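You operate a simulated robot arm through the tools that you are given. There is no shell and no other tool.

You are at the controls of a simulated robot arm. One attempt, no reset.

JOB
Slacken the belt, bring the cradle down to LOW and shut the hatch.
Fine: turn the hoist knob to LOW; hoist brake on again once the cradle stands.

Only the result counts: the job must be done as asked and must still hold three seconds after the hand-in. Knocking over, shifting, dropping, spilling or breaking anything else fails it.

ROBOT AND FRAMES
A 6-joint arm with a two-finger parallel gripper, fixed in place. Base frame: the origin is at the foot of the arm, x ahead of it, y to its left, z up. Lengths are in cm, angles in degrees, forces in N, time in s.
With the tool pointing down near the work surface it reaches from about 26 to 64 cm from the base axis. Its first joint turns from -115.0 to 115.0 degrees. Payload 3.43 kg.
The TCP is the grasp point between the finger pads, 3.4 cm short of the fingertips. In the tool frame z runs along the fingers and y along their closing line. Largest opening 12.8 cm; finger width 2.4, thickness 1.2; the body of the gripper, 4.8 by 13 cm, starts 9.6 cm behind the TCP.
Orientation is that of the tool frame in the base frame, as [roll, pitch, yaw] about the fixed x, y, z axes, in that order (R = Rz(yaw) Ry(pitch) Rx(roll)). With the fingers straight down and closing along the base's y, the tool's x points along the base's -x, its y along +y and its z along -z.

CONTROLS
- The arm moves only by the tool apply_moves. Its arguments are lists of equal length, an entry for each row: "gripper": the finger opening in mm, from 0 to 128; "delta_pos": the shift along the tool's x, y, z in units of 40 mm (1.0 is 40 mm), a list of three; "angular": the turn, a rotation vector about the tool's x, y, z in units of 6 degrees (1.0 is 6 degrees), a list of three. In form: {"gripper": [gripper, ...], "delta_pos": [[dx, dy, dz], ...], "angular": [[rx, ry, rz], ...]}. A call has 1 to 20 rows; each row shifts and turns the commanded pose from where the row before left it, along the tool's axes as they then stand. A call with a number of a shift or a turn outside -1 to 1 is refused whole. Rows are played at 5 a second. More than 5 cm and 8.6 degrees between two rows, or a gripper value outside its range, and nothing of the call is played. A pose out of reach is approached as far as the arm can. The call stops where the force on the tool passes 60 N (or 10 N more than at its start, if that is more) or the arm is blocked; 0.2 s more then pass. The fingers move at their own pace (about 15.3 cm/s each) and stop on an object; they squeeze with about 36 N. The grip force told is the motor's: it shows also when the fingers shut on nothing. Time passes only in rows, and 0.2 s behind the last, so rows that do not move let the fingers close. The reply holds the time, the measured pose of the TCP, the force on the tool along the base axes, the opening and the grip force, in the units named above and with some noise, with the torque about the TCP (base axes, N m) and any sound that the robot's microphone picked up, and new pictures: "views" is both (left out), scene, wrist or none.
- Cameras (640 x 400 px; columns grow to the right, rows downward): "scene" is fixed at [21.84, 49.96, 166.07]; the picture's right is [-0.70, -0.71, 0.00], its down [-0.63, 0.62, -0.47] and it looks along [0.34, -0.33, -0.88] (base axes); focal length 256 px, centre (320, 200). "wrist" rides on the gripper at [7.6, -1.1, -16] in the tool frame; the picture's right is [0.15, 0.99, 0.00], its down [-0.88, 0.13, -0.46] and it looks along [-0.45, 0.07, 0.89] (tool axes); focal length 234 px, centre (320, 200). There is no depth. A picture from a camera that has moved, and an enlarged one, comes with that camera's place and axes in the base frame and with its lens.
- raise_lower(by): slides the trunk up (or, below 0, down) by that many cm; the arm rides with it, the base frame stays. It gives what a move gives, with no picture.
- zoom(camera, box): a new picture of the part [left, top, right, bottom] of that camera's present view, enlarged. It takes no simulated time.
- finish_job(): hands the job in; it is judged then, once.

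Nothing tells you positions but the pictures and the camera data. Unless the task says otherwise, let go and move clear before handing in.

The tools are called after "Call:" as a command line: name --argument value ..., lists and objects as JSON in quotes. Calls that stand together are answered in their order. apply_moves: Moves the arm, as the interface text tells. Its arguments: {"type":"object","properties":{"gripper":{"type":"array"},"delta_pos":{"type":"array"},"angular":{"type":"array"},"views":{"type":"string","enum":["both","scene","wrist","none"]}},"required":["gripper","delta_pos","angular"]} The other tools are called the same way: raise_lower (by) slides the trunk up or down; zoom (camera, box) takes an enlarged picture of a part of a camera's view; finish_job () hands the job in.

At the start:

```text
time_s: 0.0
eef_pos: [36.36, 25.29, 135.03]
tool_rot: [-180.0, 0.1, 180.0]
force: [0.7, -0.2, 0.0]
moment: [-0.01, 0.02, 0.02]
width: 12.83
gripper_force: 0.1
trunk travel left (down, up): [-92.5, 6.5]
```

scene: 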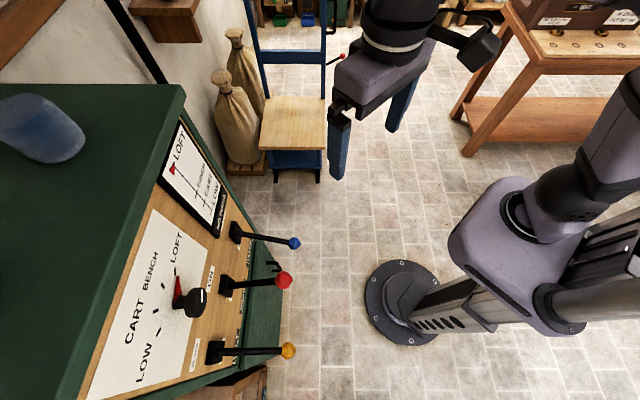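
wrist: 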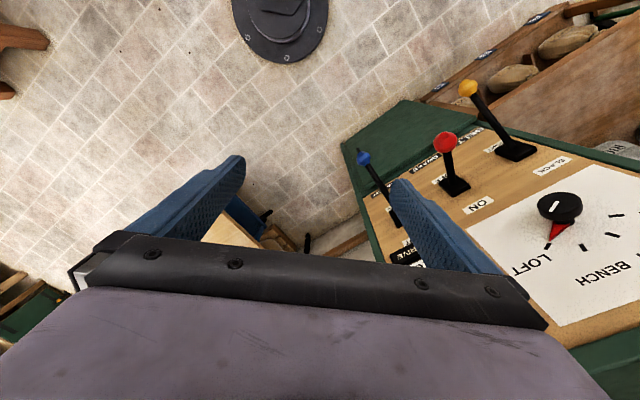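

I see a control bench with a rotary knob (LOW/CART/BENCH/LOFT), three levers (blue, red, yellow) and an indicator panel. I'll zoom in to read the labels before moving.

Call:
zoom --camera "scene" --box '[80, 220, 320, 400]'

Call:
zoom --camera "scene" --box '[140, 100, 320, 250]'

Call:
zoom --camera "wrist" --box '[340, 60, 640, 340]'

Call:
zoom --camera "scene" --box '[200, 0, 640, 200]'

```text
2.22 times, centred on (200, 310) of scene
camera zoom: at [21.84, 49.96, 166.07], right [-0.7, -0.71, 0.0], down [-0.63, 0.62, -0.47], along [0.34, -0.33, -0.88], focal length 569 px, centre (587, -44)
```

zoom: 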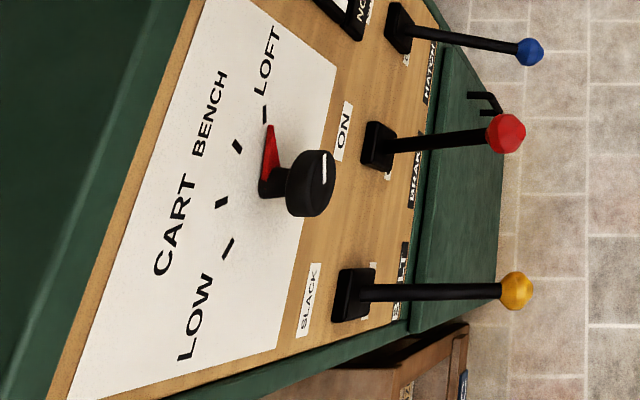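

```text
2.67 times, centred on (230, 175) of scene
camera zoom: at [21.84, 49.96, 166.07], right [-0.7, -0.71, 0.0], down [-0.63, 0.62, -0.47], along [0.34, -0.33, -0.88], focal length 683 px, centre (560, 267)
```

zoom: 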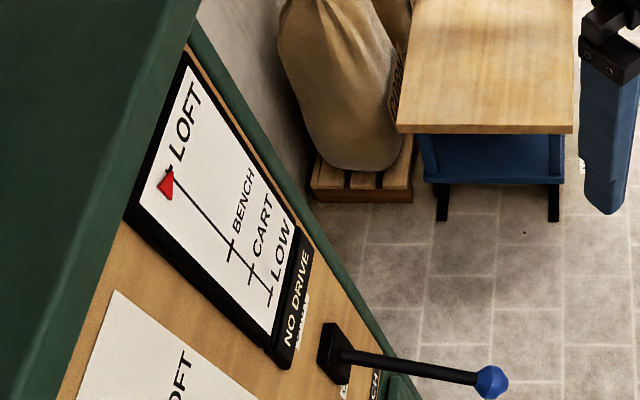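

```text
1.43 times, centred on (490, 200) of wrist
camera zoom: at [28.68, 24.15, 151.01], right [-0.15, 0.99, 0.0], down [0.88, 0.13, 0.46], along [0.45, 0.07, -0.89], focal length 334 px, centre (77, 200)
```

zoom: 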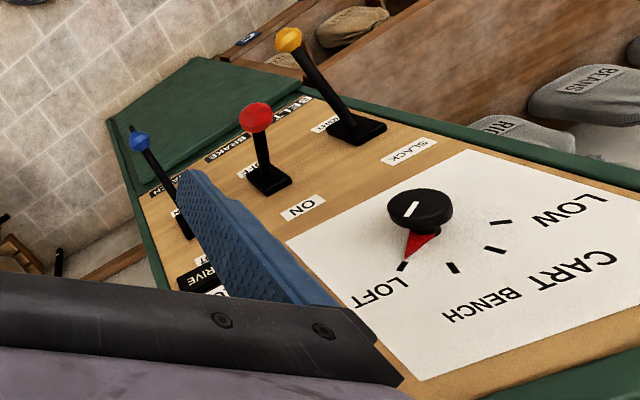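

```text
1.45 times, centred on (420, 100) of scene
camera zoom: at [21.84, 49.96, 166.07], right [-0.7, -0.71, 0.0], down [-0.63, 0.62, -0.47], along [0.34, -0.33, -0.88], focal length 372 px, centre (174, 346)
```

zoom: 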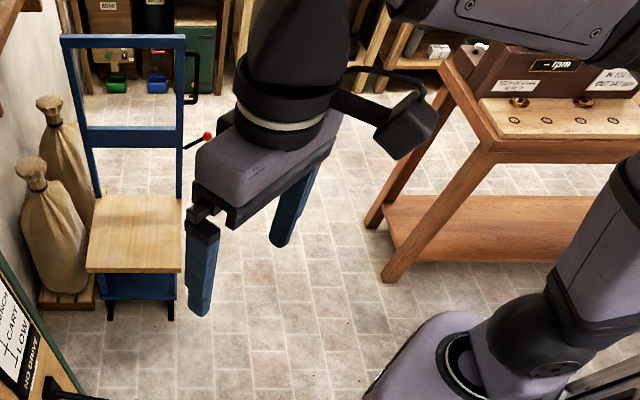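

The panel is a vertical face about 74 cm from the base at azimuth 45°. It holds the knob at about (39.5, 60.8, 122) and the yellow BELT, red BRAKE and blue HATCH levers at z of about 101. First I'll turn the tool to face it, which gives me a proper look at the labels.

Call:
apply_moves --gripper '[60, 60, 60, 60, 60, 60, 60, 60, 60, 60, 60, 60, 60]' --delta_pos '[[0, 0, 0], [0, 0, 0], [0, 0, 0], [0, 0, 0], [0, 0, 0], [0, 0, 0], [0, 0, 0], [0, 0, 0], [0, 0.9, 0], [0, 0.9, 0], [0, 0.9, 0], [0, 0.9, 0], [0, 0.4, 0]]' --angular '[[0, 0, -1], [0, 0, -1], [0, 0, -1], [0, 0, -1], [0, 0, -1], [0, 0, -1], [0, 0, -1], [0, 0, -0.5], [0, -1, 0], [0, -1, 0], [0, -1, 0], [0, -1, 0], [0, -1, 0]]'

```text
time_s: 2.8
eef_pos: [25.03, 36.66, 135.08]
tool_rot: [179.9, 30.3, -135.0]
force: [-0.7, -0.1, 0.2]
moment: [-0.02, 0.0, 0.0]
width: 6.0
gripper_force: 0.1
trunk travel left (down, up): [-92.5, 6.5]
camera wrist: at [15.4, 25.48, 145.08], right [-0.79, 0.61, -0.07], down [0.29, 0.47, 0.84], along [0.54, 0.64, -0.54], focal length 234 px, centre (320, 200)
```

scene: 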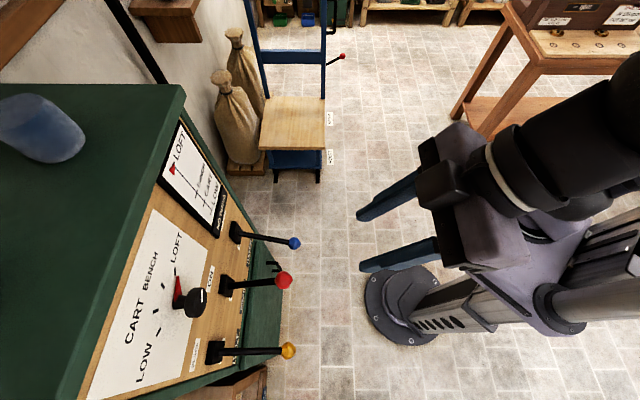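
wrist: 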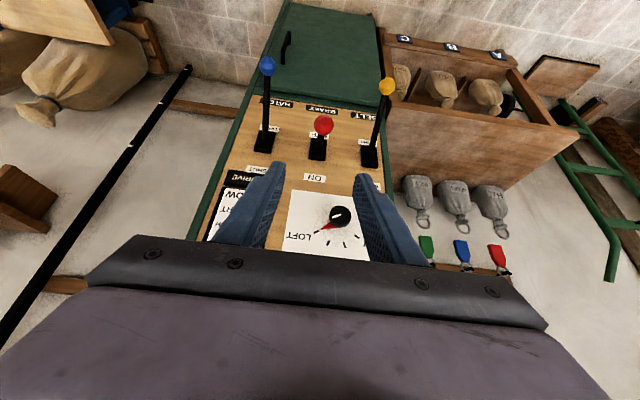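

Call:
zoom --camera "wrist" --box '[200, 0, 440, 150]'

Call:
zoom --camera "wrist" --box '[200, 110, 440, 260]'

Call:
zoom --camera "wrist" --box '[0, 0, 200, 260]'

```text
2.67 times, centred on (320, 75) of wrist
camera zoom: at [15.4, 25.48, 145.08], right [-0.79, 0.61, -0.07], down [0.29, 0.47, 0.84], along [0.54, 0.64, -0.54], focal length 624 px, centre (320, 533)
```

zoom: 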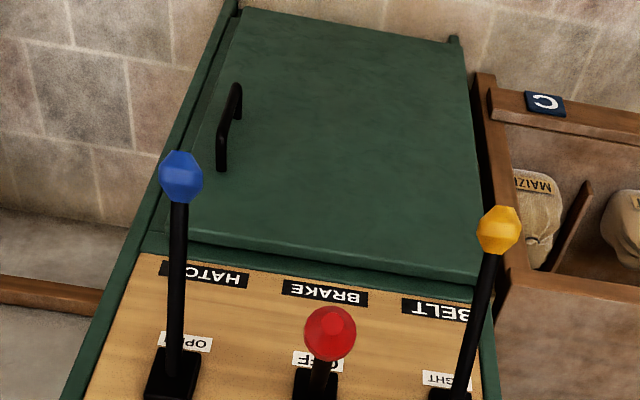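

```text
2.67 times, centred on (320, 185) of wrist
camera zoom: at [15.4, 25.48, 145.08], right [-0.79, 0.61, -0.07], down [0.29, 0.47, 0.84], along [0.54, 0.64, -0.54], focal length 624 px, centre (320, 240)
```

zoom: 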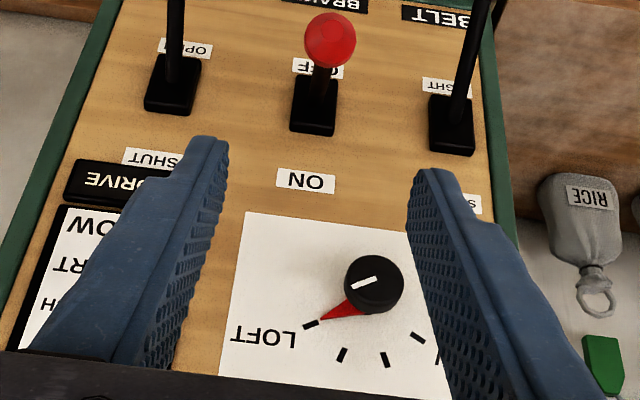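

```text
1.54 times, centred on (100, 130) of wrist
camera zoom: at [15.4, 25.48, 145.08], right [-0.79, 0.61, -0.07], down [0.29, 0.47, 0.84], along [0.54, 0.64, -0.54], focal length 360 px, centre (658, 308)
```

zoom: 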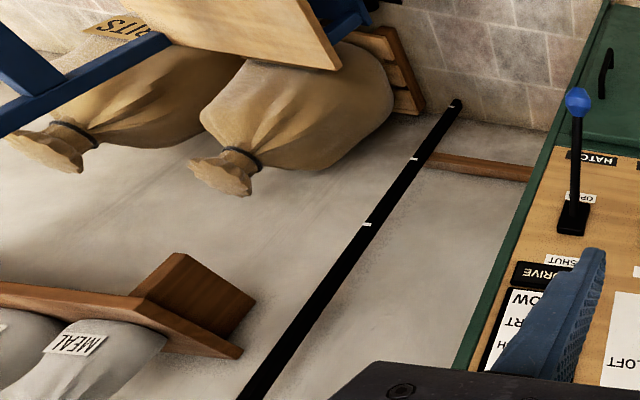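

Labels: HATCH is up for SHUT and down for OPEN (now open), BRAKE is up for ON (now on), and BELT is down for TIGHT and up for SLACK (now tight). The knob is at LOFT. Next I'll bring the tool horizontal facing the panel so I can view it straight on.

Call:
apply_moves --gripper '[0, 0, 0, 0, 0, 0, 0, 0, 0, 0]' --delta_pos '[[-0.21, 0, 0.136], [-0.194, 0, 0.157], [-0.177, 0, 0.177], [-0.157, 0, 0.194], [-0.136, 0, 0.21], [-0.113, 0, 0.223], [-0.09, 0, 0.233], [-0.065, 0, 0.241], [-0.039, 0, 0.247], [-0.013, 0, 0.25]]' --angular '[[0, -1, 0], [0, -1, 0], [0, -1, 0], [0, -1, 0], [0, -1, 0], [0, -1, 0], [0, -1, 0], [0, -1, 0], [0, -1, 0], [0, -1, 0]]'

```text
time_s: 5.0
eef_pos: [32.16, 43.68, 134.49]
tool_rot: [49.9, 89.9, 94.9]
force: [-0.2, 0.9, -0.4]
moment: [-0.01, 0.0, 0.0]
width: 0.02
gripper_force: 32.7
trunk travel left (down, up): [-92.5, 6.5]
camera wrist: at [21.54, 31.58, 126.94], right [-0.7, 0.7, -0.15], down [-0.41, -0.23, 0.88], along [0.58, 0.68, 0.45], focal length 234 px, centre (320, 200)
```

scene: 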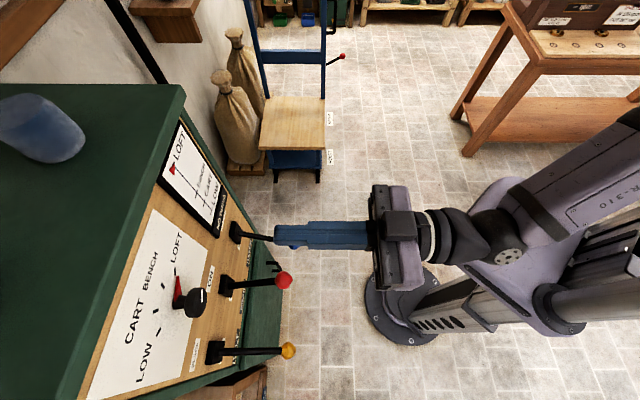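
wrist: 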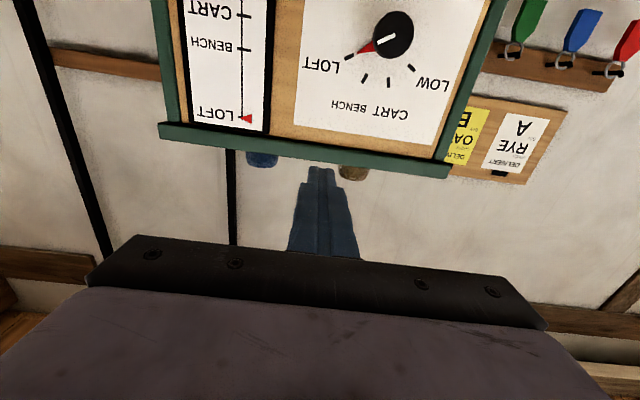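

The tool is horizontal and facing the panel. I'll back off a little and lower the trunk to see the whole panel.

Call:
apply_moves --gripper '[0, 0]' --delta_pos '[[0, 0, -0.8], [0, 0, -0.7]]' --angular '[[0, 0, 0], [0, 0, 0]]' --views "none"

Call:
raise_lower --by -27

Call:
apply_moves --gripper '[0]' --delta_pos '[[0, 0, 0]]' --angular '[[0, 0, 0]]' --views "both"

```text
time_s: 5.6
eef_pos: [27.73, 39.42, 134.43]
tool_rot: [168.8, 90.0, -146.3]
force: [0.0, 0.0, 0.0]
moment: [-0.03, 0.0, 0.02]
width: 0.0
gripper_force: 32.7
trunk travel left (down, up): [-92.5, 6.5]
```

```text
time_s: 8.3
eef_pos: [27.7, 39.46, 107.51]
tool_rot: [-90.6, 90.0, -45.6]
force: [0.1, -0.1, 0.6]
moment: [0.01, 0.0, -0.01]
width: 0.0
gripper_force: 33.0
trunk travel left (down, up): [-65.5, 33.5]
```

```text
time_s: 8.8
eef_pos: [27.75, 39.39, 107.39]
tool_rot: [89.9, 89.9, 135.1]
force: [0.7, 0.1, -1.0]
moment: [0.01, -0.02, 0.02]
width: 0.0
gripper_force: 33.1
trunk travel left (down, up): [-65.5, 33.5]
camera wrist: at [17.13, 27.3, 99.87], right [-0.7, 0.7, -0.15], down [-0.41, -0.23, 0.88], along [0.58, 0.68, 0.45], focal length 234 px, centre (320, 200)
```

scene: 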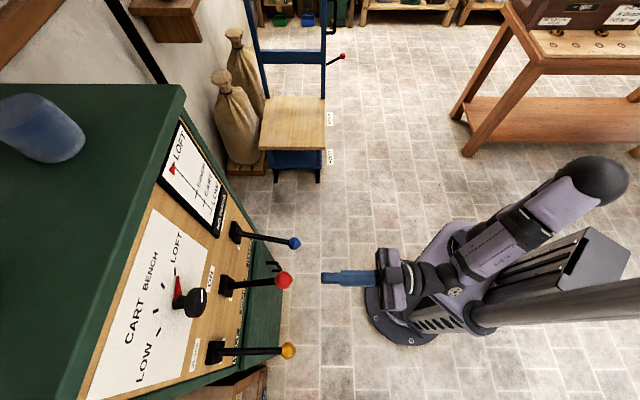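
wrist: 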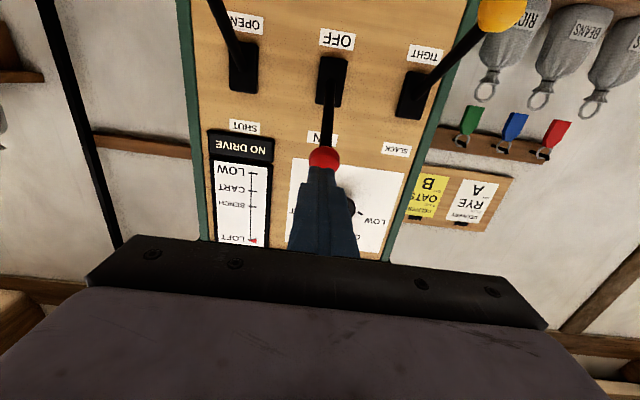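

Call:
zoom --camera "wrist" --box '[180, 100, 440, 262]'

Call:
zoom --camera "scene" --box '[0, 0, 200, 125]'

```text
2.46 times, centred on (310, 181) of wrist
camera zoom: at [17.13, 27.3, 99.87], right [-0.7, 0.7, -0.15], down [-0.41, -0.23, 0.88], along [0.58, 0.68, 0.45], focal length 576 px, centre (345, 247)
```

zoom: 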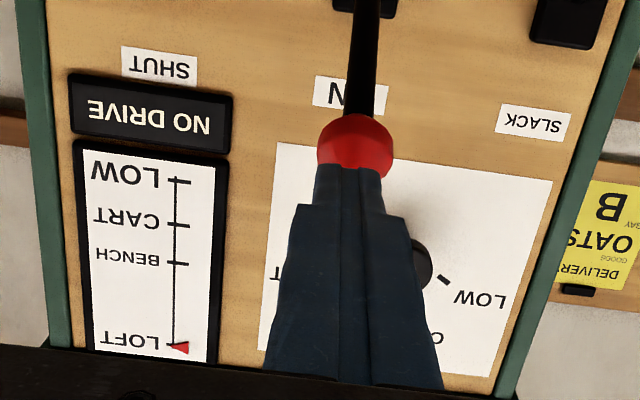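

```text
3.20 times, centred on (100, 62) of scene
camera zoom: at [21.84, 49.96, 166.07], right [-0.7, -0.71, 0.0], down [-0.63, 0.62, -0.47], along [0.34, -0.33, -0.88], focal length 820 px, centre (1024, 640)
```

zoom: 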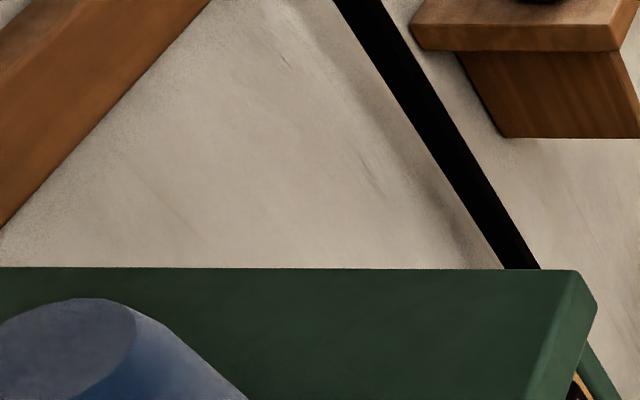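

The red BRAKE lever is at s≈-9 with its ball at about z=109, which is ON. I'll position closed fingers above it.

Call:
apply_moves --gripper '[0, 0, 0, 0, 0, 0, 0]' --delta_pos '[[-0.9, 0.18, 0], [-0.8, 0, 0], [0, 0, 0.7], [0, 0, 0.7], [0, 0, 0.7], [0, 0, 0.65], [0, 0, 0]]' --angular '[[0, 0, 0], [0, 0, 0], [0, 0, 0], [0, 0, 0], [0, 0, 0], [0, 0, 0], [0, 0, 0]]'

```text
time_s: 10.3
eef_pos: [34.92, 47.82, 114.37]
tool_rot: [-161.5, 89.9, -116.4]
force: [-0.1, 0.1, 0.1]
moment: [0.03, -0.01, 0.01]
width: 0.0
gripper_force: 33.4
trunk travel left (down, up): [-65.5, 33.5]
camera wrist: at [24.36, 35.72, 106.68], right [-0.7, 0.7, -0.15], down [-0.41, -0.23, 0.88], along [0.58, 0.68, 0.45], focal length 234 px, centre (320, 200)
```

scene: 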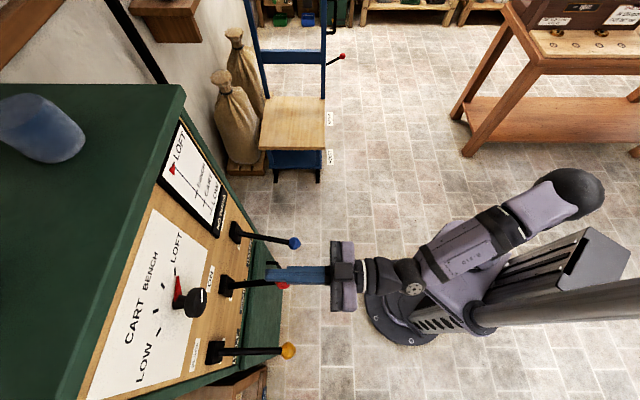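
wrist: 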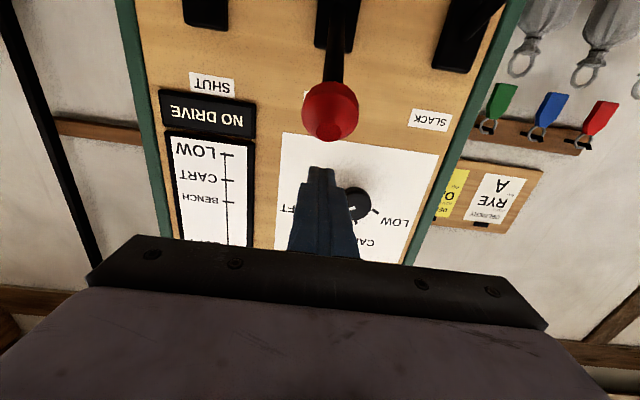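

The fingers sit right above the red ball, so I'll push it down to OFF.

Call:
apply_moves --gripper '[0, 0, 0, 0, 0, 0, 0, 0, 0, 0, 0, 0, 0, 0, 0, 0, 0, 0, 0, 0]' --delta_pos '[[0.25, 0, 0], [0.25, 0, 0], [0.25, 0, 0], [0.25, 0, 0], [0.25, 0, 0], [0.25, 0, 0], [0.25, 0, 0], [0.25, 0, 0], [0.25, 0, 0], [0.25, 0, 0], [0.25, 0, 0], [0.25, 0, 0], [0.25, 0, 0], [0.25, 0, 0], [0.25, 0, 0], [0.25, 0, 0], [0.25, 0, 0], [0.25, 0, 0], [0.25, 0, 0], [0.25, 0, 0]]' --angular '[[0, 0, 0], [0, 0, 0], [0, 0, 0], [0, 0, 0], [0, 0, 0], [0, 0, 0], [0, 0, 0], [0, 0, 0], [0, 0, 0], [0, 0, 0], [0, 0, 0], [0, 0, 0], [0, 0, 0], [0, 0, 0], [0, 0, 0], [0, 0, 0], [0, 0, 0], [0, 0, 0], [0, 0, 0], [0, 0, 0]]'

```text
time_s: 14.6
eef_pos: [34.98, 47.72, 95.18]
tool_rot: [12.8, 88.8, 57.8]
force: [-1.5, -4.0, 24.8]
moment: [0.52, -0.58, -0.06]
width: 0.01
gripper_force: 33.2
trunk travel left (down, up): [-65.5, 33.5]
camera wrist: at [24.36, 35.72, 87.25], right [-0.7, 0.7, -0.14], down [-0.42, -0.25, 0.87], along [0.58, 0.67, 0.47], focal length 234 px, centre (320, 200)
```

scene: 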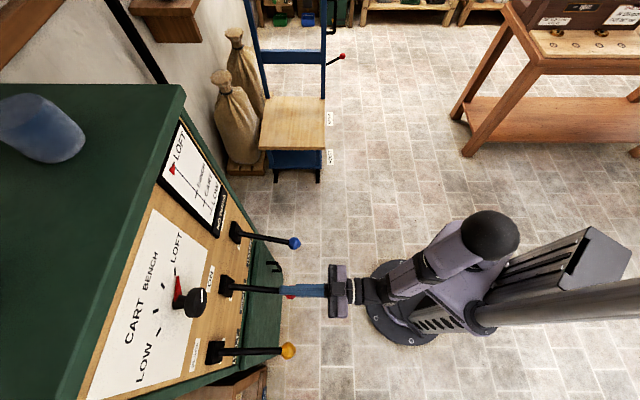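
wrist: 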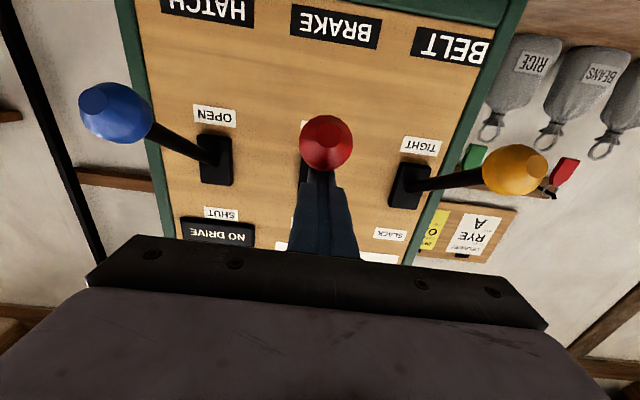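

The lever is down with 25 N of resistance, so it is near its stop. I'll press a little more to be sure.

Call:
apply_moves --gripper '[0, 0, 0, 0]' --delta_pos '[[0.15, 0, 0], [0.15, 0, 0], [0.1, 0, 0], [0, 0, 0]]' --angular '[[0, 0, 0], [0, 0, 0], [0, 0, 0], [0, 0, 0]]'

```text
time_s: 15.6
eef_pos: [34.7, 47.58, 94.86]
tool_rot: [9.3, 86.6, 54.3]
force: [-12.2, -6.7, 54.0]
moment: [1.14, -1.37, 0.4]
width: 0.01
gripper_force: 32.4
trunk travel left (down, up): [-65.5, 33.5]
camera wrist: at [24.4, 35.81, 86.4], right [-0.69, 0.71, -0.14], down [-0.44, -0.27, 0.85], along [0.57, 0.65, 0.5], focal length 234 px, centre (320, 200)
```

scene: 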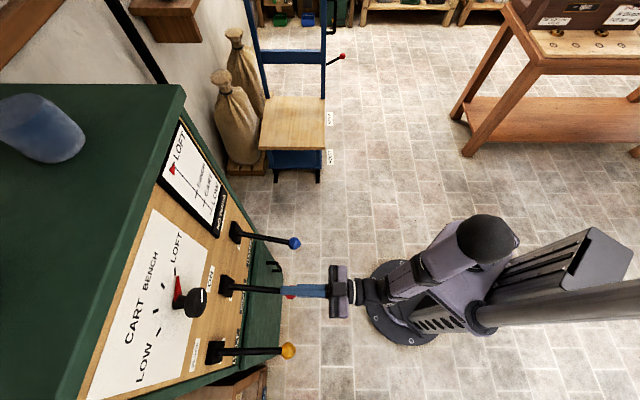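
wrist: 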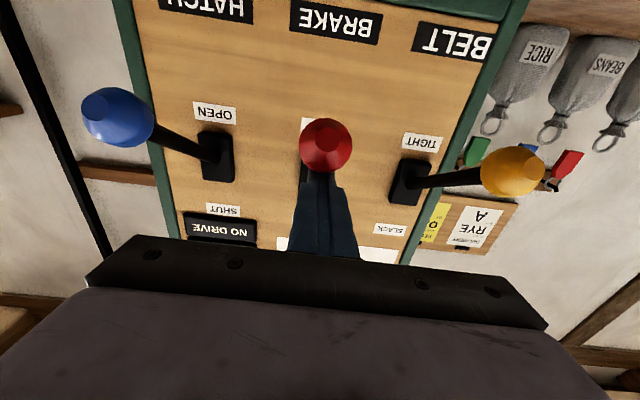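

The brake is fully at its OFF stop. Now I'll go up and back and line up with the knob, checking the indicator on the way.

Call:
apply_moves --gripper '[0, 0, 0, 0, 0, 60, 60, 60, 60, 60, 60]' --delta_pos '[[-0.6, 0, 0], [-0.6, 0, 0], [-0.8, 0, -0.5], [-0.8, 0.3, -0.5], [-0.8, 0.3, -0.5], [-0.8, 0.3, 0], [-0.8, 0.3, 0], [-0.8, 0.3, 0], [-0.6, 0, 0], [-0.6, 0, 0], [0, 0, 0]]' --angular '[[0, 0, 0], [0, 0, 0], [0, 0, 0], [0, 0, 0], [0, 0, 0], [0, 0, 0], [0, 0, 0], [0, 0, 0], [0, 0, 0], [0, 0, 0], [0, 0, 0]]'

```text
time_s: 17.9
eef_pos: [26.61, 47.59, 121.38]
tool_rot: [-178.0, 90.0, -133.1]
force: [-0.3, 1.3, -0.4]
moment: [0.0, 0.02, -0.03]
width: 6.01
gripper_force: 0.1
trunk travel left (down, up): [-65.5, 33.5]
camera wrist: at [16.11, 35.39, 113.84], right [-0.7, 0.7, -0.15], down [-0.41, -0.23, 0.88], along [0.58, 0.68, 0.45], focal length 234 px, centre (320, 200)
```

scene: 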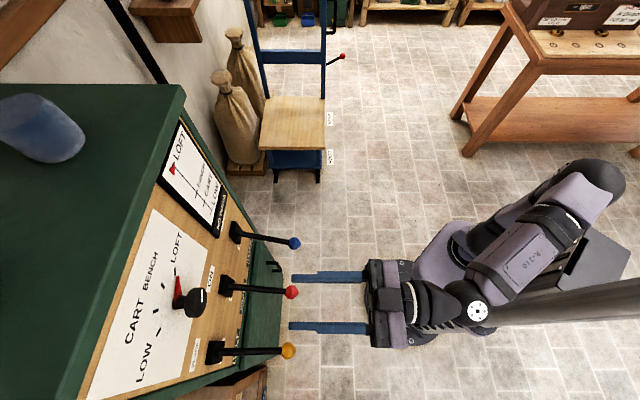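
wrist: 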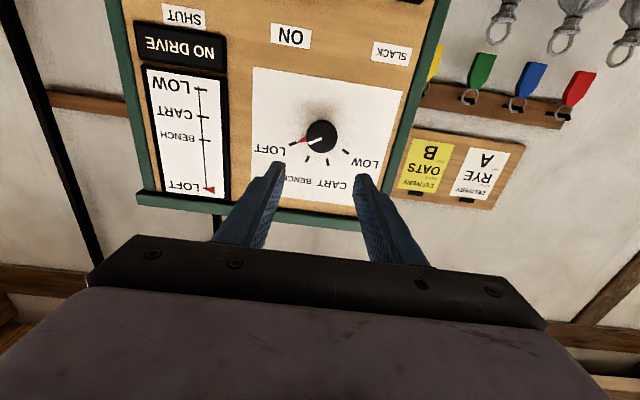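

Call:
zoom --camera "wrist" --box '[240, 60, 420, 210]'

Call:
zoom --camera "scene" --box '[130, 120, 290, 330]'

```text
2.67 times, centred on (330, 135) of wrist
camera zoom: at [16.11, 35.39, 113.84], right [-0.7, 0.7, -0.15], down [-0.41, -0.23, 0.88], along [0.58, 0.68, 0.45], focal length 624 px, centre (293, 373)
```

zoom: 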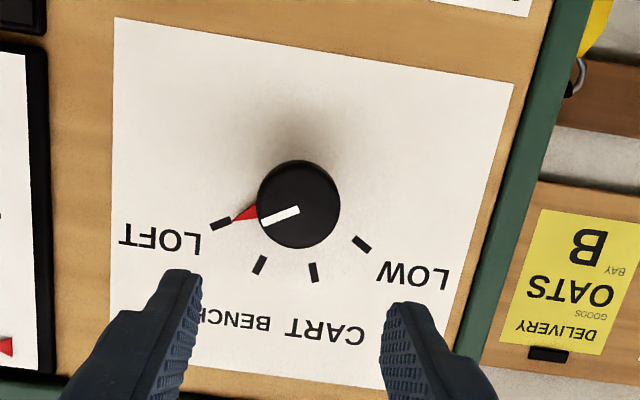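

```text
1.90 times, centred on (210, 225) of scene
camera zoom: at [21.84, 49.96, 166.07], right [-0.7, -0.71, 0.0], down [-0.63, 0.62, -0.47], along [0.34, -0.33, -0.88], focal length 488 px, centre (530, 152)
```

zoom: 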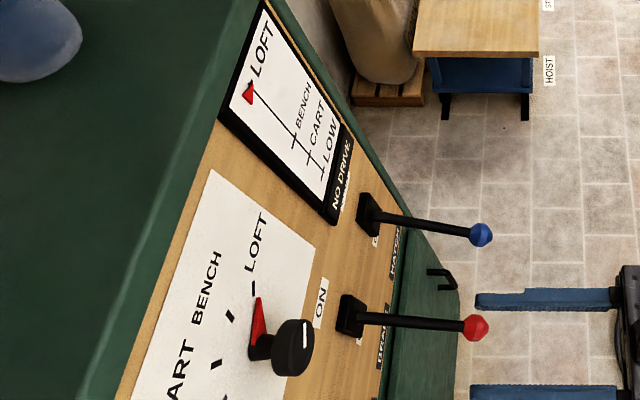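

Ticks sit at ±60° (LOFT at +60°, LOW at −60°) and ±20° about the knob centre (s=-15.2, z=121.1). I'll roll the gripper +60° so the fingers straddle the knob at right angles to its pointer, then approach.

Call:
apply_moves --gripper '[80, 80, 80, 80, 80, 80, 80, 80, 80, 80, 80]' --delta_pos '[[0.07, 0.085, 0], [0, 0, 0], [0, 0, 0], [0, 0, 0], [0, 0, 0], [0, 0, 0], [0, 0, 0], [0, 0, 0], [0, 0, 0], [0, 0, 0], [0, 0, 0]]' --angular '[[0, 0, 0], [0, 0, 1], [0, 0, 1], [0, 0, 1], [0, 0, 1], [0, 0, 1], [0, 0, 1], [0, 0, 1], [0, 0, 1], [0, 0, 1], [0, 0, 1]]'

```text
time_s: 20.4
eef_pos: [25.89, 47.94, 122.46]
tool_rot: [90.4, 30.0, 135.1]
force: [0.0, 0.4, 0.5]
moment: [0.01, -0.01, 0.01]
width: 8.0
gripper_force: 0.0
out of reach, approached as far as the arm can: row 11
trunk travel left (down, up): [-65.5, 33.5]
camera wrist: at [10.23, 40.85, 117.82], right [-0.44, 0.44, 0.78], down [0.17, -0.81, 0.56], along [0.88, 0.38, 0.28], focal length 234 px, centre (320, 200)
```

scene: 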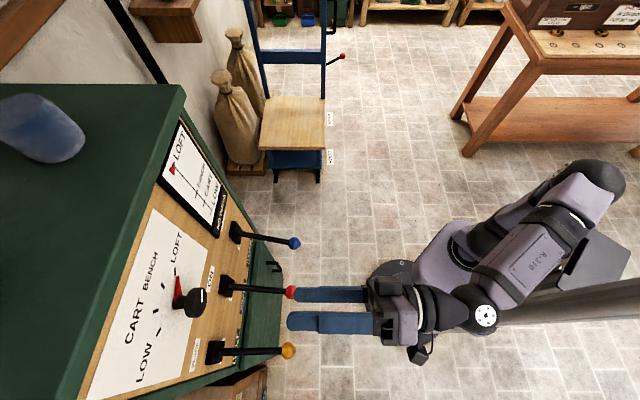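
wrist: 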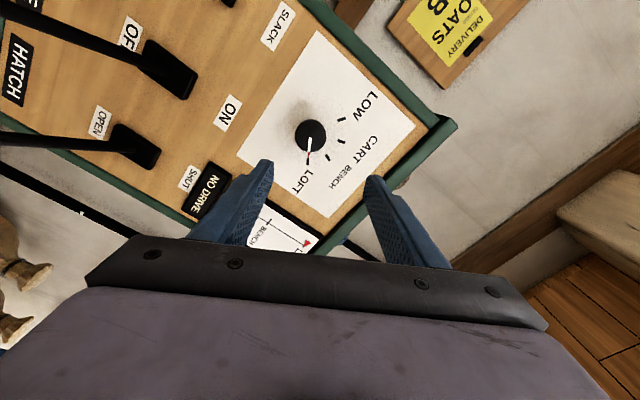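

The last row came up slightly short of reach (about 1 cm off). I'll advance partway and see whether the reach error clears.

Call:
apply_moves --gripper '[80, 80, 80, 80]' --delta_pos '[[0, 0, 0.5], [0, 0, 0.5], [0, 0, 0.5], [0, 0, 0.5]]' --angular '[[0, 0, 0], [0, 0, 0], [0, 0, 0], [0, 0, 0]]'

```text
time_s: 21.4
eef_pos: [31.44, 53.83, 122.88]
tool_rot: [90.6, 30.0, 135.1]
force: [0.7, 0.9, 0.0]
moment: [-0.01, 0.02, 0.0]
width: 7.99
gripper_force: 0.0
out of reach, approached as far as the arm can: row 1, 2
trunk travel left (down, up): [-65.5, 33.5]
camera wrist: at [15.8, 46.8, 118.32], right [-0.44, 0.45, 0.78], down [0.17, -0.81, 0.56], along [0.88, 0.38, 0.28], focal length 234 px, centre (320, 200)
```

scene: 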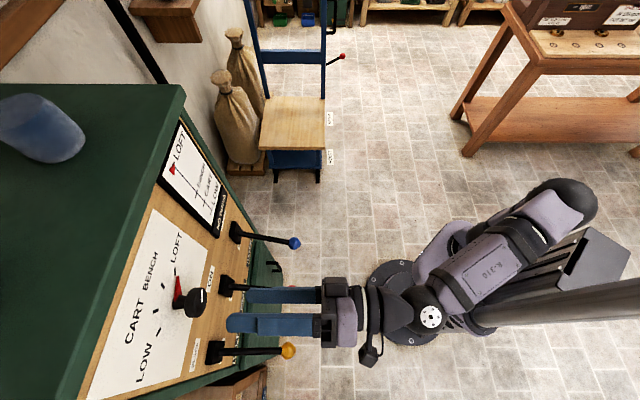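
wrist: 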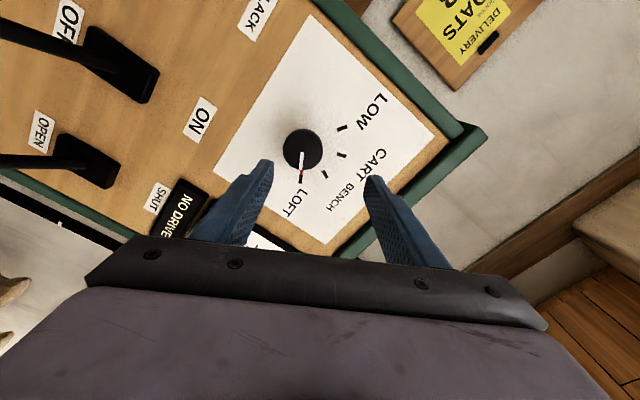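

I'll correct the lateral offset to centre on the knob, then re-check.

Call:
apply_moves --gripper '[80, 80]' --delta_pos '[[0.08, -0.467, 0], [0, 0, 0]]' --angular '[[0, 0, 0], [0, 0, 0]]'

```text
time_s: 21.9
eef_pos: [31.41, 53.8, 123.03]
tool_rot: [90.3, 30.1, 135.1]
force: [0.5, 0.1, 0.0]
moment: [0.03, -0.03, 0.01]
width: 8.01
gripper_force: 0.0
out of reach, approached as far as the arm can: row 1
trunk travel left (down, up): [-65.5, 33.5]
camera wrist: at [15.78, 46.76, 118.34], right [-0.44, 0.45, 0.78], down [0.17, -0.81, 0.56], along [0.88, 0.38, 0.28], focal length 234 px, centre (320, 200)
```

scene: 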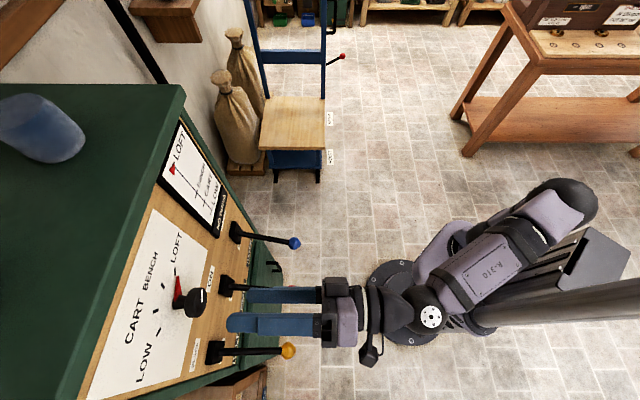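
wrist: 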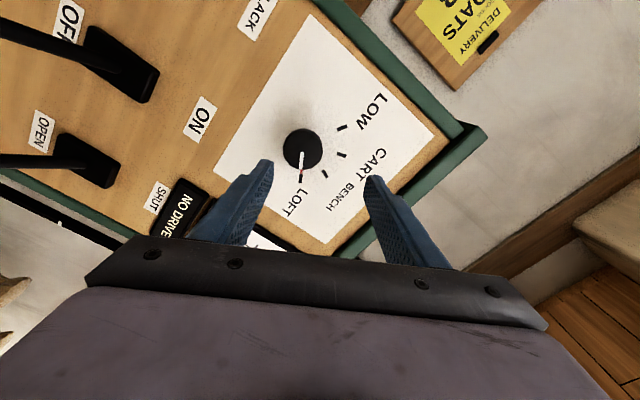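

A joint limit stops the arm going lower in this posture. I'll drop the trunk and raise the arm relative to it for a better posture.

Call:
raise_lower --by -12

Call:
apply_moves --gripper '[80, 80, 80, 80, 80]' --delta_pos '[[-0.355, 0.53, 0], [-0.355, 0.53, 0], [-0.355, 0.53, 0], [-0.355, 0.53, 0], [0, 0, 0]]' --angular '[[0, 0, 0], [0, 0, 0], [0, 0, 0], [0, 0, 0], [0, 0, 0]]'

```text
time_s: 23.4
eef_pos: [31.43, 53.87, 111.01]
tool_rot: [90.4, 30.1, 135.1]
force: [-0.1, -0.7, -0.2]
moment: [0.01, 0.03, -0.03]
width: 8.0
gripper_force: 0.0
trunk travel left (down, up): [-53.5, 45.5]
```

```text
time_s: 24.6
eef_pos: [31.85, 53.42, 121.27]
tool_rot: [90.4, 30.2, 135.0]
force: [-0.8, -0.1, -0.4]
moment: [0.01, -0.02, 0.04]
width: 7.99
gripper_force: 0.1
trunk travel left (down, up): [-53.5, 45.5]
camera wrist: at [16.32, 46.25, 116.53], right [-0.44, 0.45, 0.78], down [0.17, -0.81, 0.56], along [0.88, 0.38, 0.28], focal length 234 px, centre (320, 200)
```

scene: 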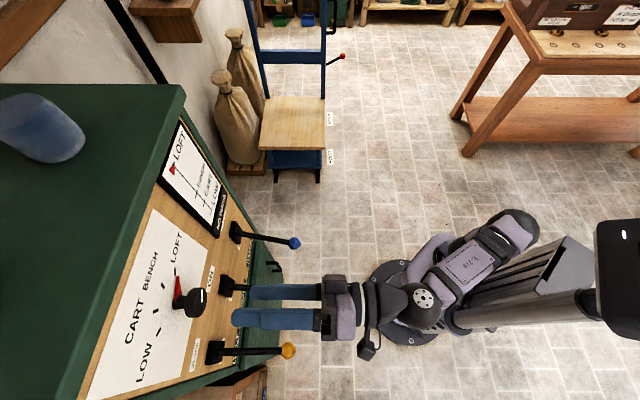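
wrist: 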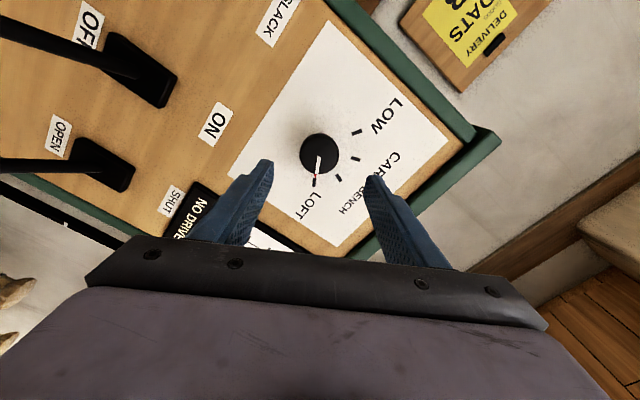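

I'm centred now. Before gripping, I'll test the full 120° counter-clockwise roll in free space to be sure the arm can do it.

Call:
apply_moves --gripper '[80, 80, 80, 80, 80, 80, 80, 80, 80, 80, 80, 80, 80, 80, 80, 80, 80, 80, 80, 80]' --delta_pos '[[0, 0, 0], [0, 0, 0], [0, 0, 0], [0, 0, 0], [0, 0, 0], [0, 0, 0], [0, 0, 0], [0, 0, 0], [0, 0, 0], [0, 0, 0], [0, 0, 0], [0, 0, 0], [0, 0, 0], [0, 0, 0], [0, 0, 0], [0, 0, 0], [0, 0, 0], [0, 0, 0], [0, 0, 0], [0, 0, 0]]' --angular '[[0, 0, -1], [0, 0, -1], [0, 0, -1], [0, 0, -1], [0, 0, -1], [0, 0, -1], [0, 0, -1], [0, 0, -1], [0, 0, -1], [0, 0, -1], [0, 0, -1], [0, 0, -1], [0, 0, -1], [0, 0, -1], [0, 0, -1], [0, 0, -1], [0, 0, -1], [0, 0, -1], [0, 0, -1], [0, 0, -1]]'

```text
time_s: 28.9
eef_pos: [31.88, 53.48, 121.13]
tool_rot: [-90.5, 29.7, -45.3]
force: [-0.5, -0.7, -0.5]
moment: [-0.03, 0.01, 0.03]
width: 7.99
gripper_force: 0.0
trunk travel left (down, up): [-53.5, 45.5]
camera wrist: at [25.52, 37.11, 118.45], right [-0.26, 0.25, -0.93], down [-0.91, 0.27, 0.33], along [0.33, 0.93, 0.16], focal length 234 px, centre (320, 200)
```

scene: 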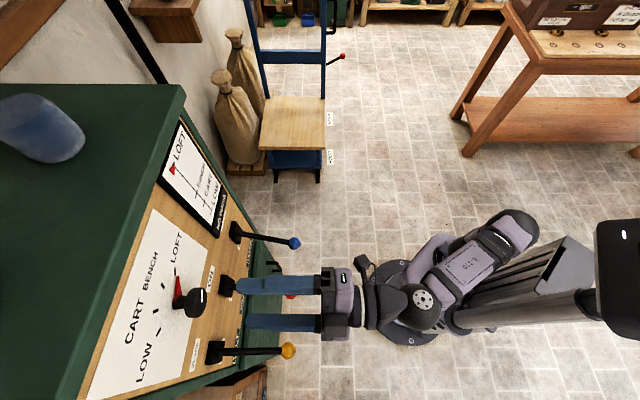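
wrist: 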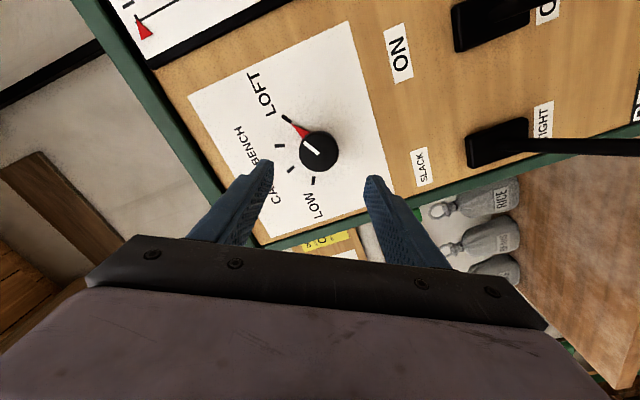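

The full roll range works at this position. I'll roll back by 120°, then advance onto the knob.

Call:
apply_moves --gripper '[80, 80, 80, 80, 80, 80, 80, 80, 80, 80, 80, 80, 80, 80, 80, 80, 80, 80, 80, 80]' --delta_pos '[[0, 0, 0], [0, 0, 0], [0, 0, 0], [0, 0, 0], [0, 0, 0], [0, 0, 0], [0, 0, 0], [0, 0, 0], [0, 0, 0], [0, 0, 0], [0, 0, 0], [0, 0, 0], [0, 0, 0], [0, 0, 0], [0, 0, 0], [0, 0, 0], [0, 0, 0], [0, 0, 0], [0, 0, 0], [0, 0, 0]]' --angular '[[0, 0, 1], [0, 0, 1], [0, 0, 1], [0, 0, 1], [0, 0, 1], [0, 0, 1], [0, 0, 1], [0, 0, 1], [0, 0, 1], [0, 0, 1], [0, 0, 1], [0, 0, 1], [0, 0, 1], [0, 0, 1], [0, 0, 1], [0, 0, 1], [0, 0, 1], [0, 0, 1], [0, 0, 1], [0, 0, 1]]' --views "none"

Call:
apply_moves --gripper '[80, 80, 80, 80, 80, 80, 80, 80]' --delta_pos '[[0, 0, 0.3], [0, 0, 0.3], [0, 0, 0.3], [0, 0, 0.3], [0, 0, 0.3], [0, 0, 0.3], [0, 0, 0.25], [0, 0, 0]]' --angular '[[0, 0, 0], [0, 0, 0], [0, 0, 0], [0, 0, 0], [0, 0, 0], [0, 0, 0], [0, 0, 0], [0, 0, 0]]'

```text
time_s: 33.0
eef_pos: [31.74, 53.43, 121.13]
tool_rot: [90.5, 30.1, 135.0]
force: [-1.0, -0.1, 0.6]
moment: [-0.02, -0.03, -0.01]
width: 8.01
gripper_force: 0.1
trunk travel left (down, up): [-53.5, 45.5]
```

```text
time_s: 34.9
eef_pos: [37.91, 59.18, 121.11]
tool_rot: [90.5, 30.1, 135.1]
force: [0.8, -0.8, 0.9]
moment: [0.02, 0.02, 0.02]
width: 8.02
gripper_force: 0.1
trunk travel left (down, up): [-53.5, 45.5]
camera wrist: at [22.24, 52.12, 116.52], right [-0.44, 0.45, 0.78], down [0.17, -0.81, 0.56], along [0.88, 0.38, 0.28], focal length 234 px, centre (320, 200)
```

scene: 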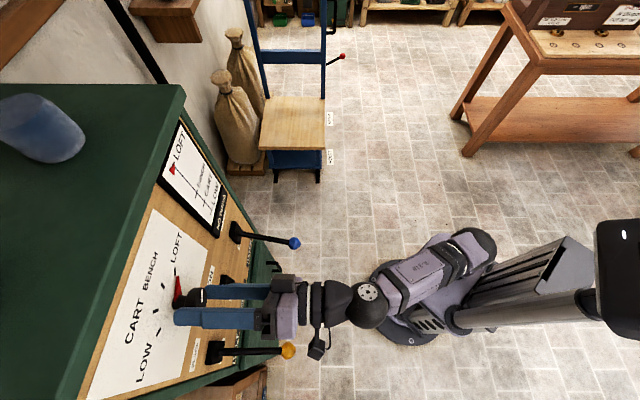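
wrist: 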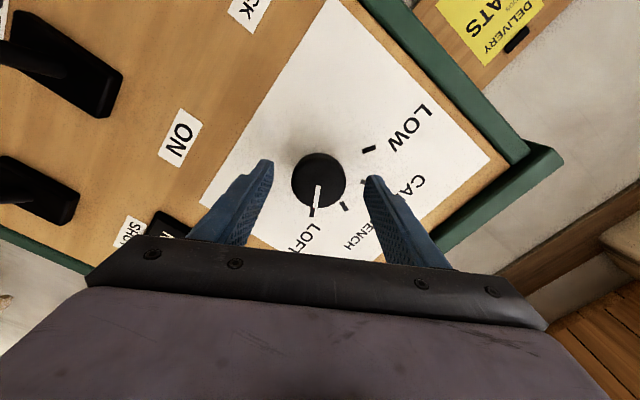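

Call:
zoom --camera "scene" --box '[140, 250, 300, 350]'

Call:
zoom --camera "wrist" --box '[180, 100, 460, 275]'

```text
4.00 times, centred on (220, 300) of scene
camera zoom: at [21.84, 49.96, 166.07], right [-0.7, -0.71, 0.0], down [-0.63, 0.62, -0.47], along [0.34, -0.33, -0.88], focal length 1024 px, centre (720, -200)
```

zoom: 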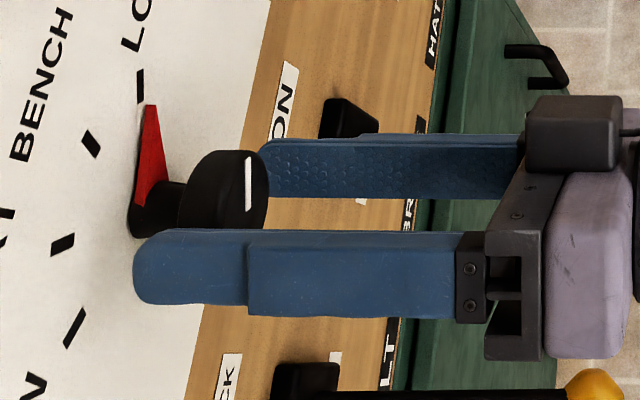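

```text
2.29 times, centred on (320, 188) of wrist
camera zoom: at [22.24, 52.12, 116.52], right [-0.44, 0.45, 0.78], down [0.17, -0.81, 0.56], along [0.88, 0.38, 0.28], focal length 535 px, centre (320, 229)
```

zoom: 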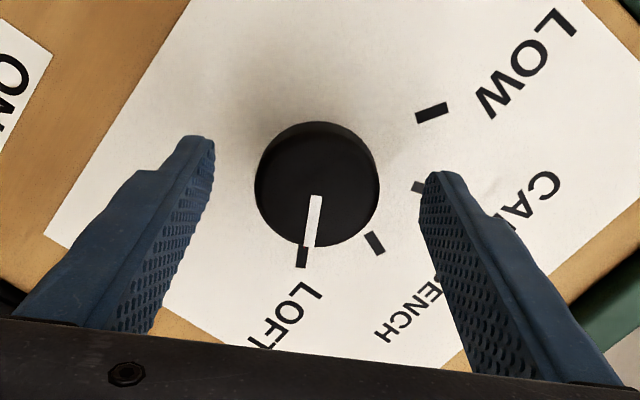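

The fingers flank the knob and clear the pointer. Closing on it now.

Call:
apply_moves --gripper '[50, 40, 40, 40, 40]' --delta_pos '[[0, 0, 0], [0, 0, 0], [0, 0, 0], [0, 0, 0], [0, 0, 0]]' --angular '[[0, 0, 0], [0, 0, 0], [0, 0, 0], [0, 0, 0], [0, 0, 0]]'

```text
time_s: 36.0
eef_pos: [37.83, 59.16, 121.14]
tool_rot: [90.5, 30.2, 135.1]
force: [-1.5, -5.0, -5.9]
moment: [-0.16, 0.17, -0.19]
width: 4.54
gripper_force: 44.6
trunk travel left (down, up): [-53.5, 45.5]
camera wrist: at [22.26, 52.08, 116.48], right [-0.43, 0.45, 0.78], down [0.17, -0.81, 0.56], along [0.88, 0.38, 0.28], focal length 234 px, centre (320, 200)
```

scene: 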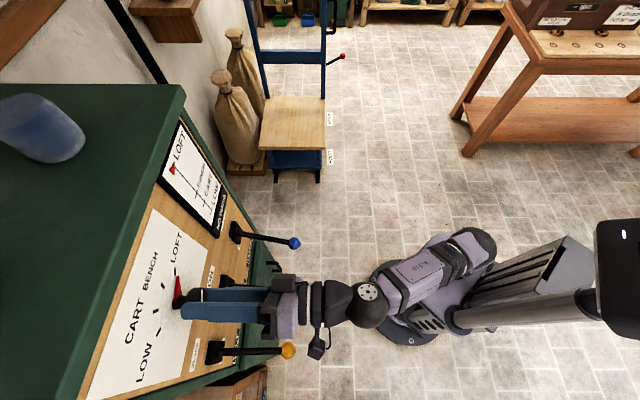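
wrist: 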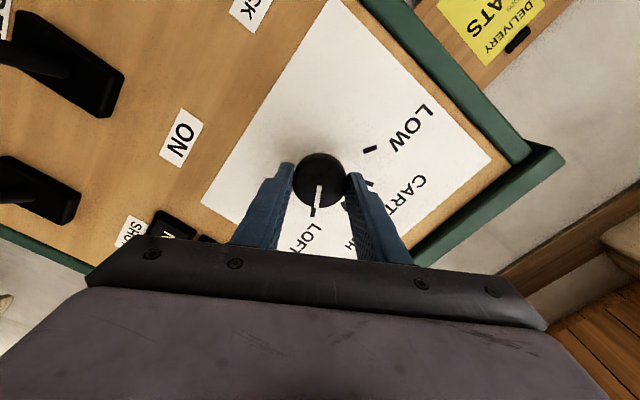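

It's gripped at 4.5 cm. Turning counter-clockwise toward LOW.

Call:
apply_moves --gripper '[35, 35, 35, 35, 35, 35, 35, 35, 35, 35, 35, 35, 35, 35, 35, 35, 35, 35, 35, 35]' --delta_pos '[[0, 0, 0], [0, 0, 0], [0, 0, 0], [0, 0, 0], [0, 0, 0], [0, 0, 0], [0, 0, 0], [0, 0, 0], [0, 0, 0], [0, 0, 0], [0, 0, 0], [0, 0, 0], [0, 0, 0], [0, 0, 0], [0, 0, 0], [0, 0, 0], [0, 0, 0], [0, 0, 0], [0, 0, 0], [0, 0, 0]]' --angular '[[0, 0, -1], [0, 0, -1], [0, 0, -1], [0, 0, -1], [0, 0, -1], [0, 0, -1], [0, 0, -1], [0, 0, -1], [0, 0, -1], [0, 0, -1], [0, 0, -1], [0, 0, -1], [0, 0, -1], [0, 0, -1], [0, 0, -1], [0, 0, -1], [0, 0, -1], [0, 0, -1], [0, 0, -1], [0, 0, -1]]'

```text
time_s: 40.2
eef_pos: [37.92, 59.1, 121.05]
tool_rot: [-90.6, 29.8, -45.5]
force: [12.3, 0.5, -0.3]
moment: [-0.04, 0.05, -1.15]
width: 4.54
gripper_force: 45.0
trunk travel left (down, up): [-53.5, 45.5]
camera wrist: at [31.54, 42.75, 118.44], right [-0.26, 0.25, -0.93], down [-0.91, 0.27, 0.33], along [0.33, 0.93, 0.16], focal length 234 px, centre (320, 200)
```

scene: 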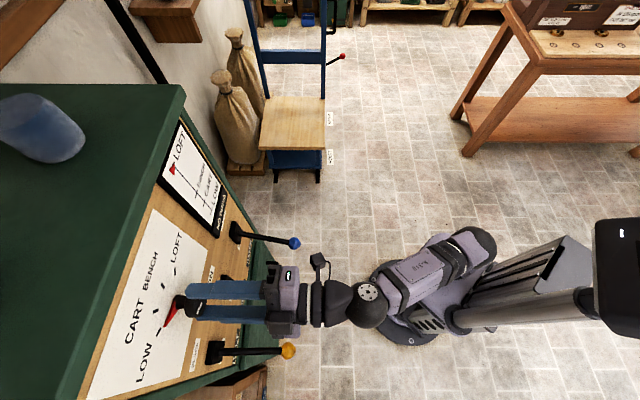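
wrist: 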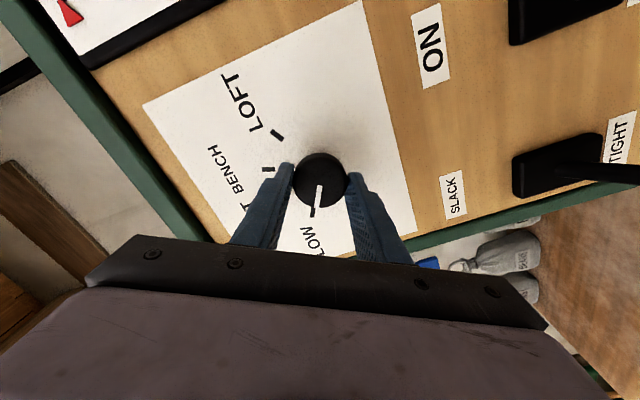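

Call:
zoom --camera "scene" --box '[120, 110, 280, 350]'

Call:
zoom --camera "wrist" --box '[200, 80, 440, 260]'

```text
1.67 times, centred on (200, 230) of scene
camera zoom: at [21.84, 49.96, 166.07], right [-0.7, -0.71, 0.0], down [-0.63, 0.62, -0.47], along [0.34, -0.33, -0.88], focal length 427 px, centre (520, 150)
```

zoom: 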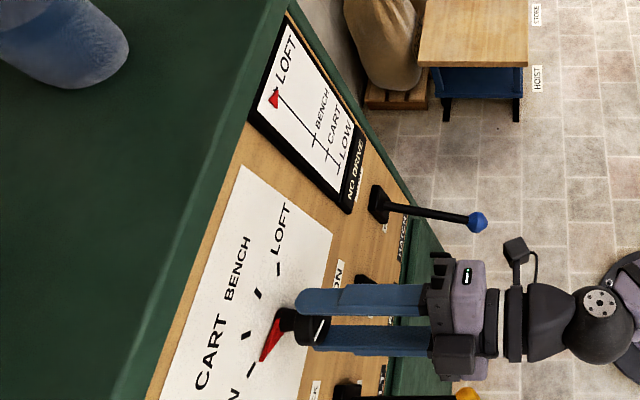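

```text
2.22 times, centred on (320, 170) of wrist
camera zoom: at [31.54, 42.75, 118.44], right [-0.26, 0.25, -0.93], down [-0.91, 0.27, 0.33], along [0.33, 0.93, 0.16], focal length 520 px, centre (320, 267)
```

zoom: 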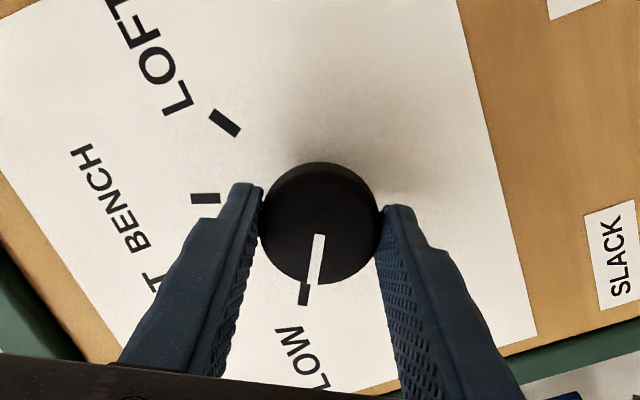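

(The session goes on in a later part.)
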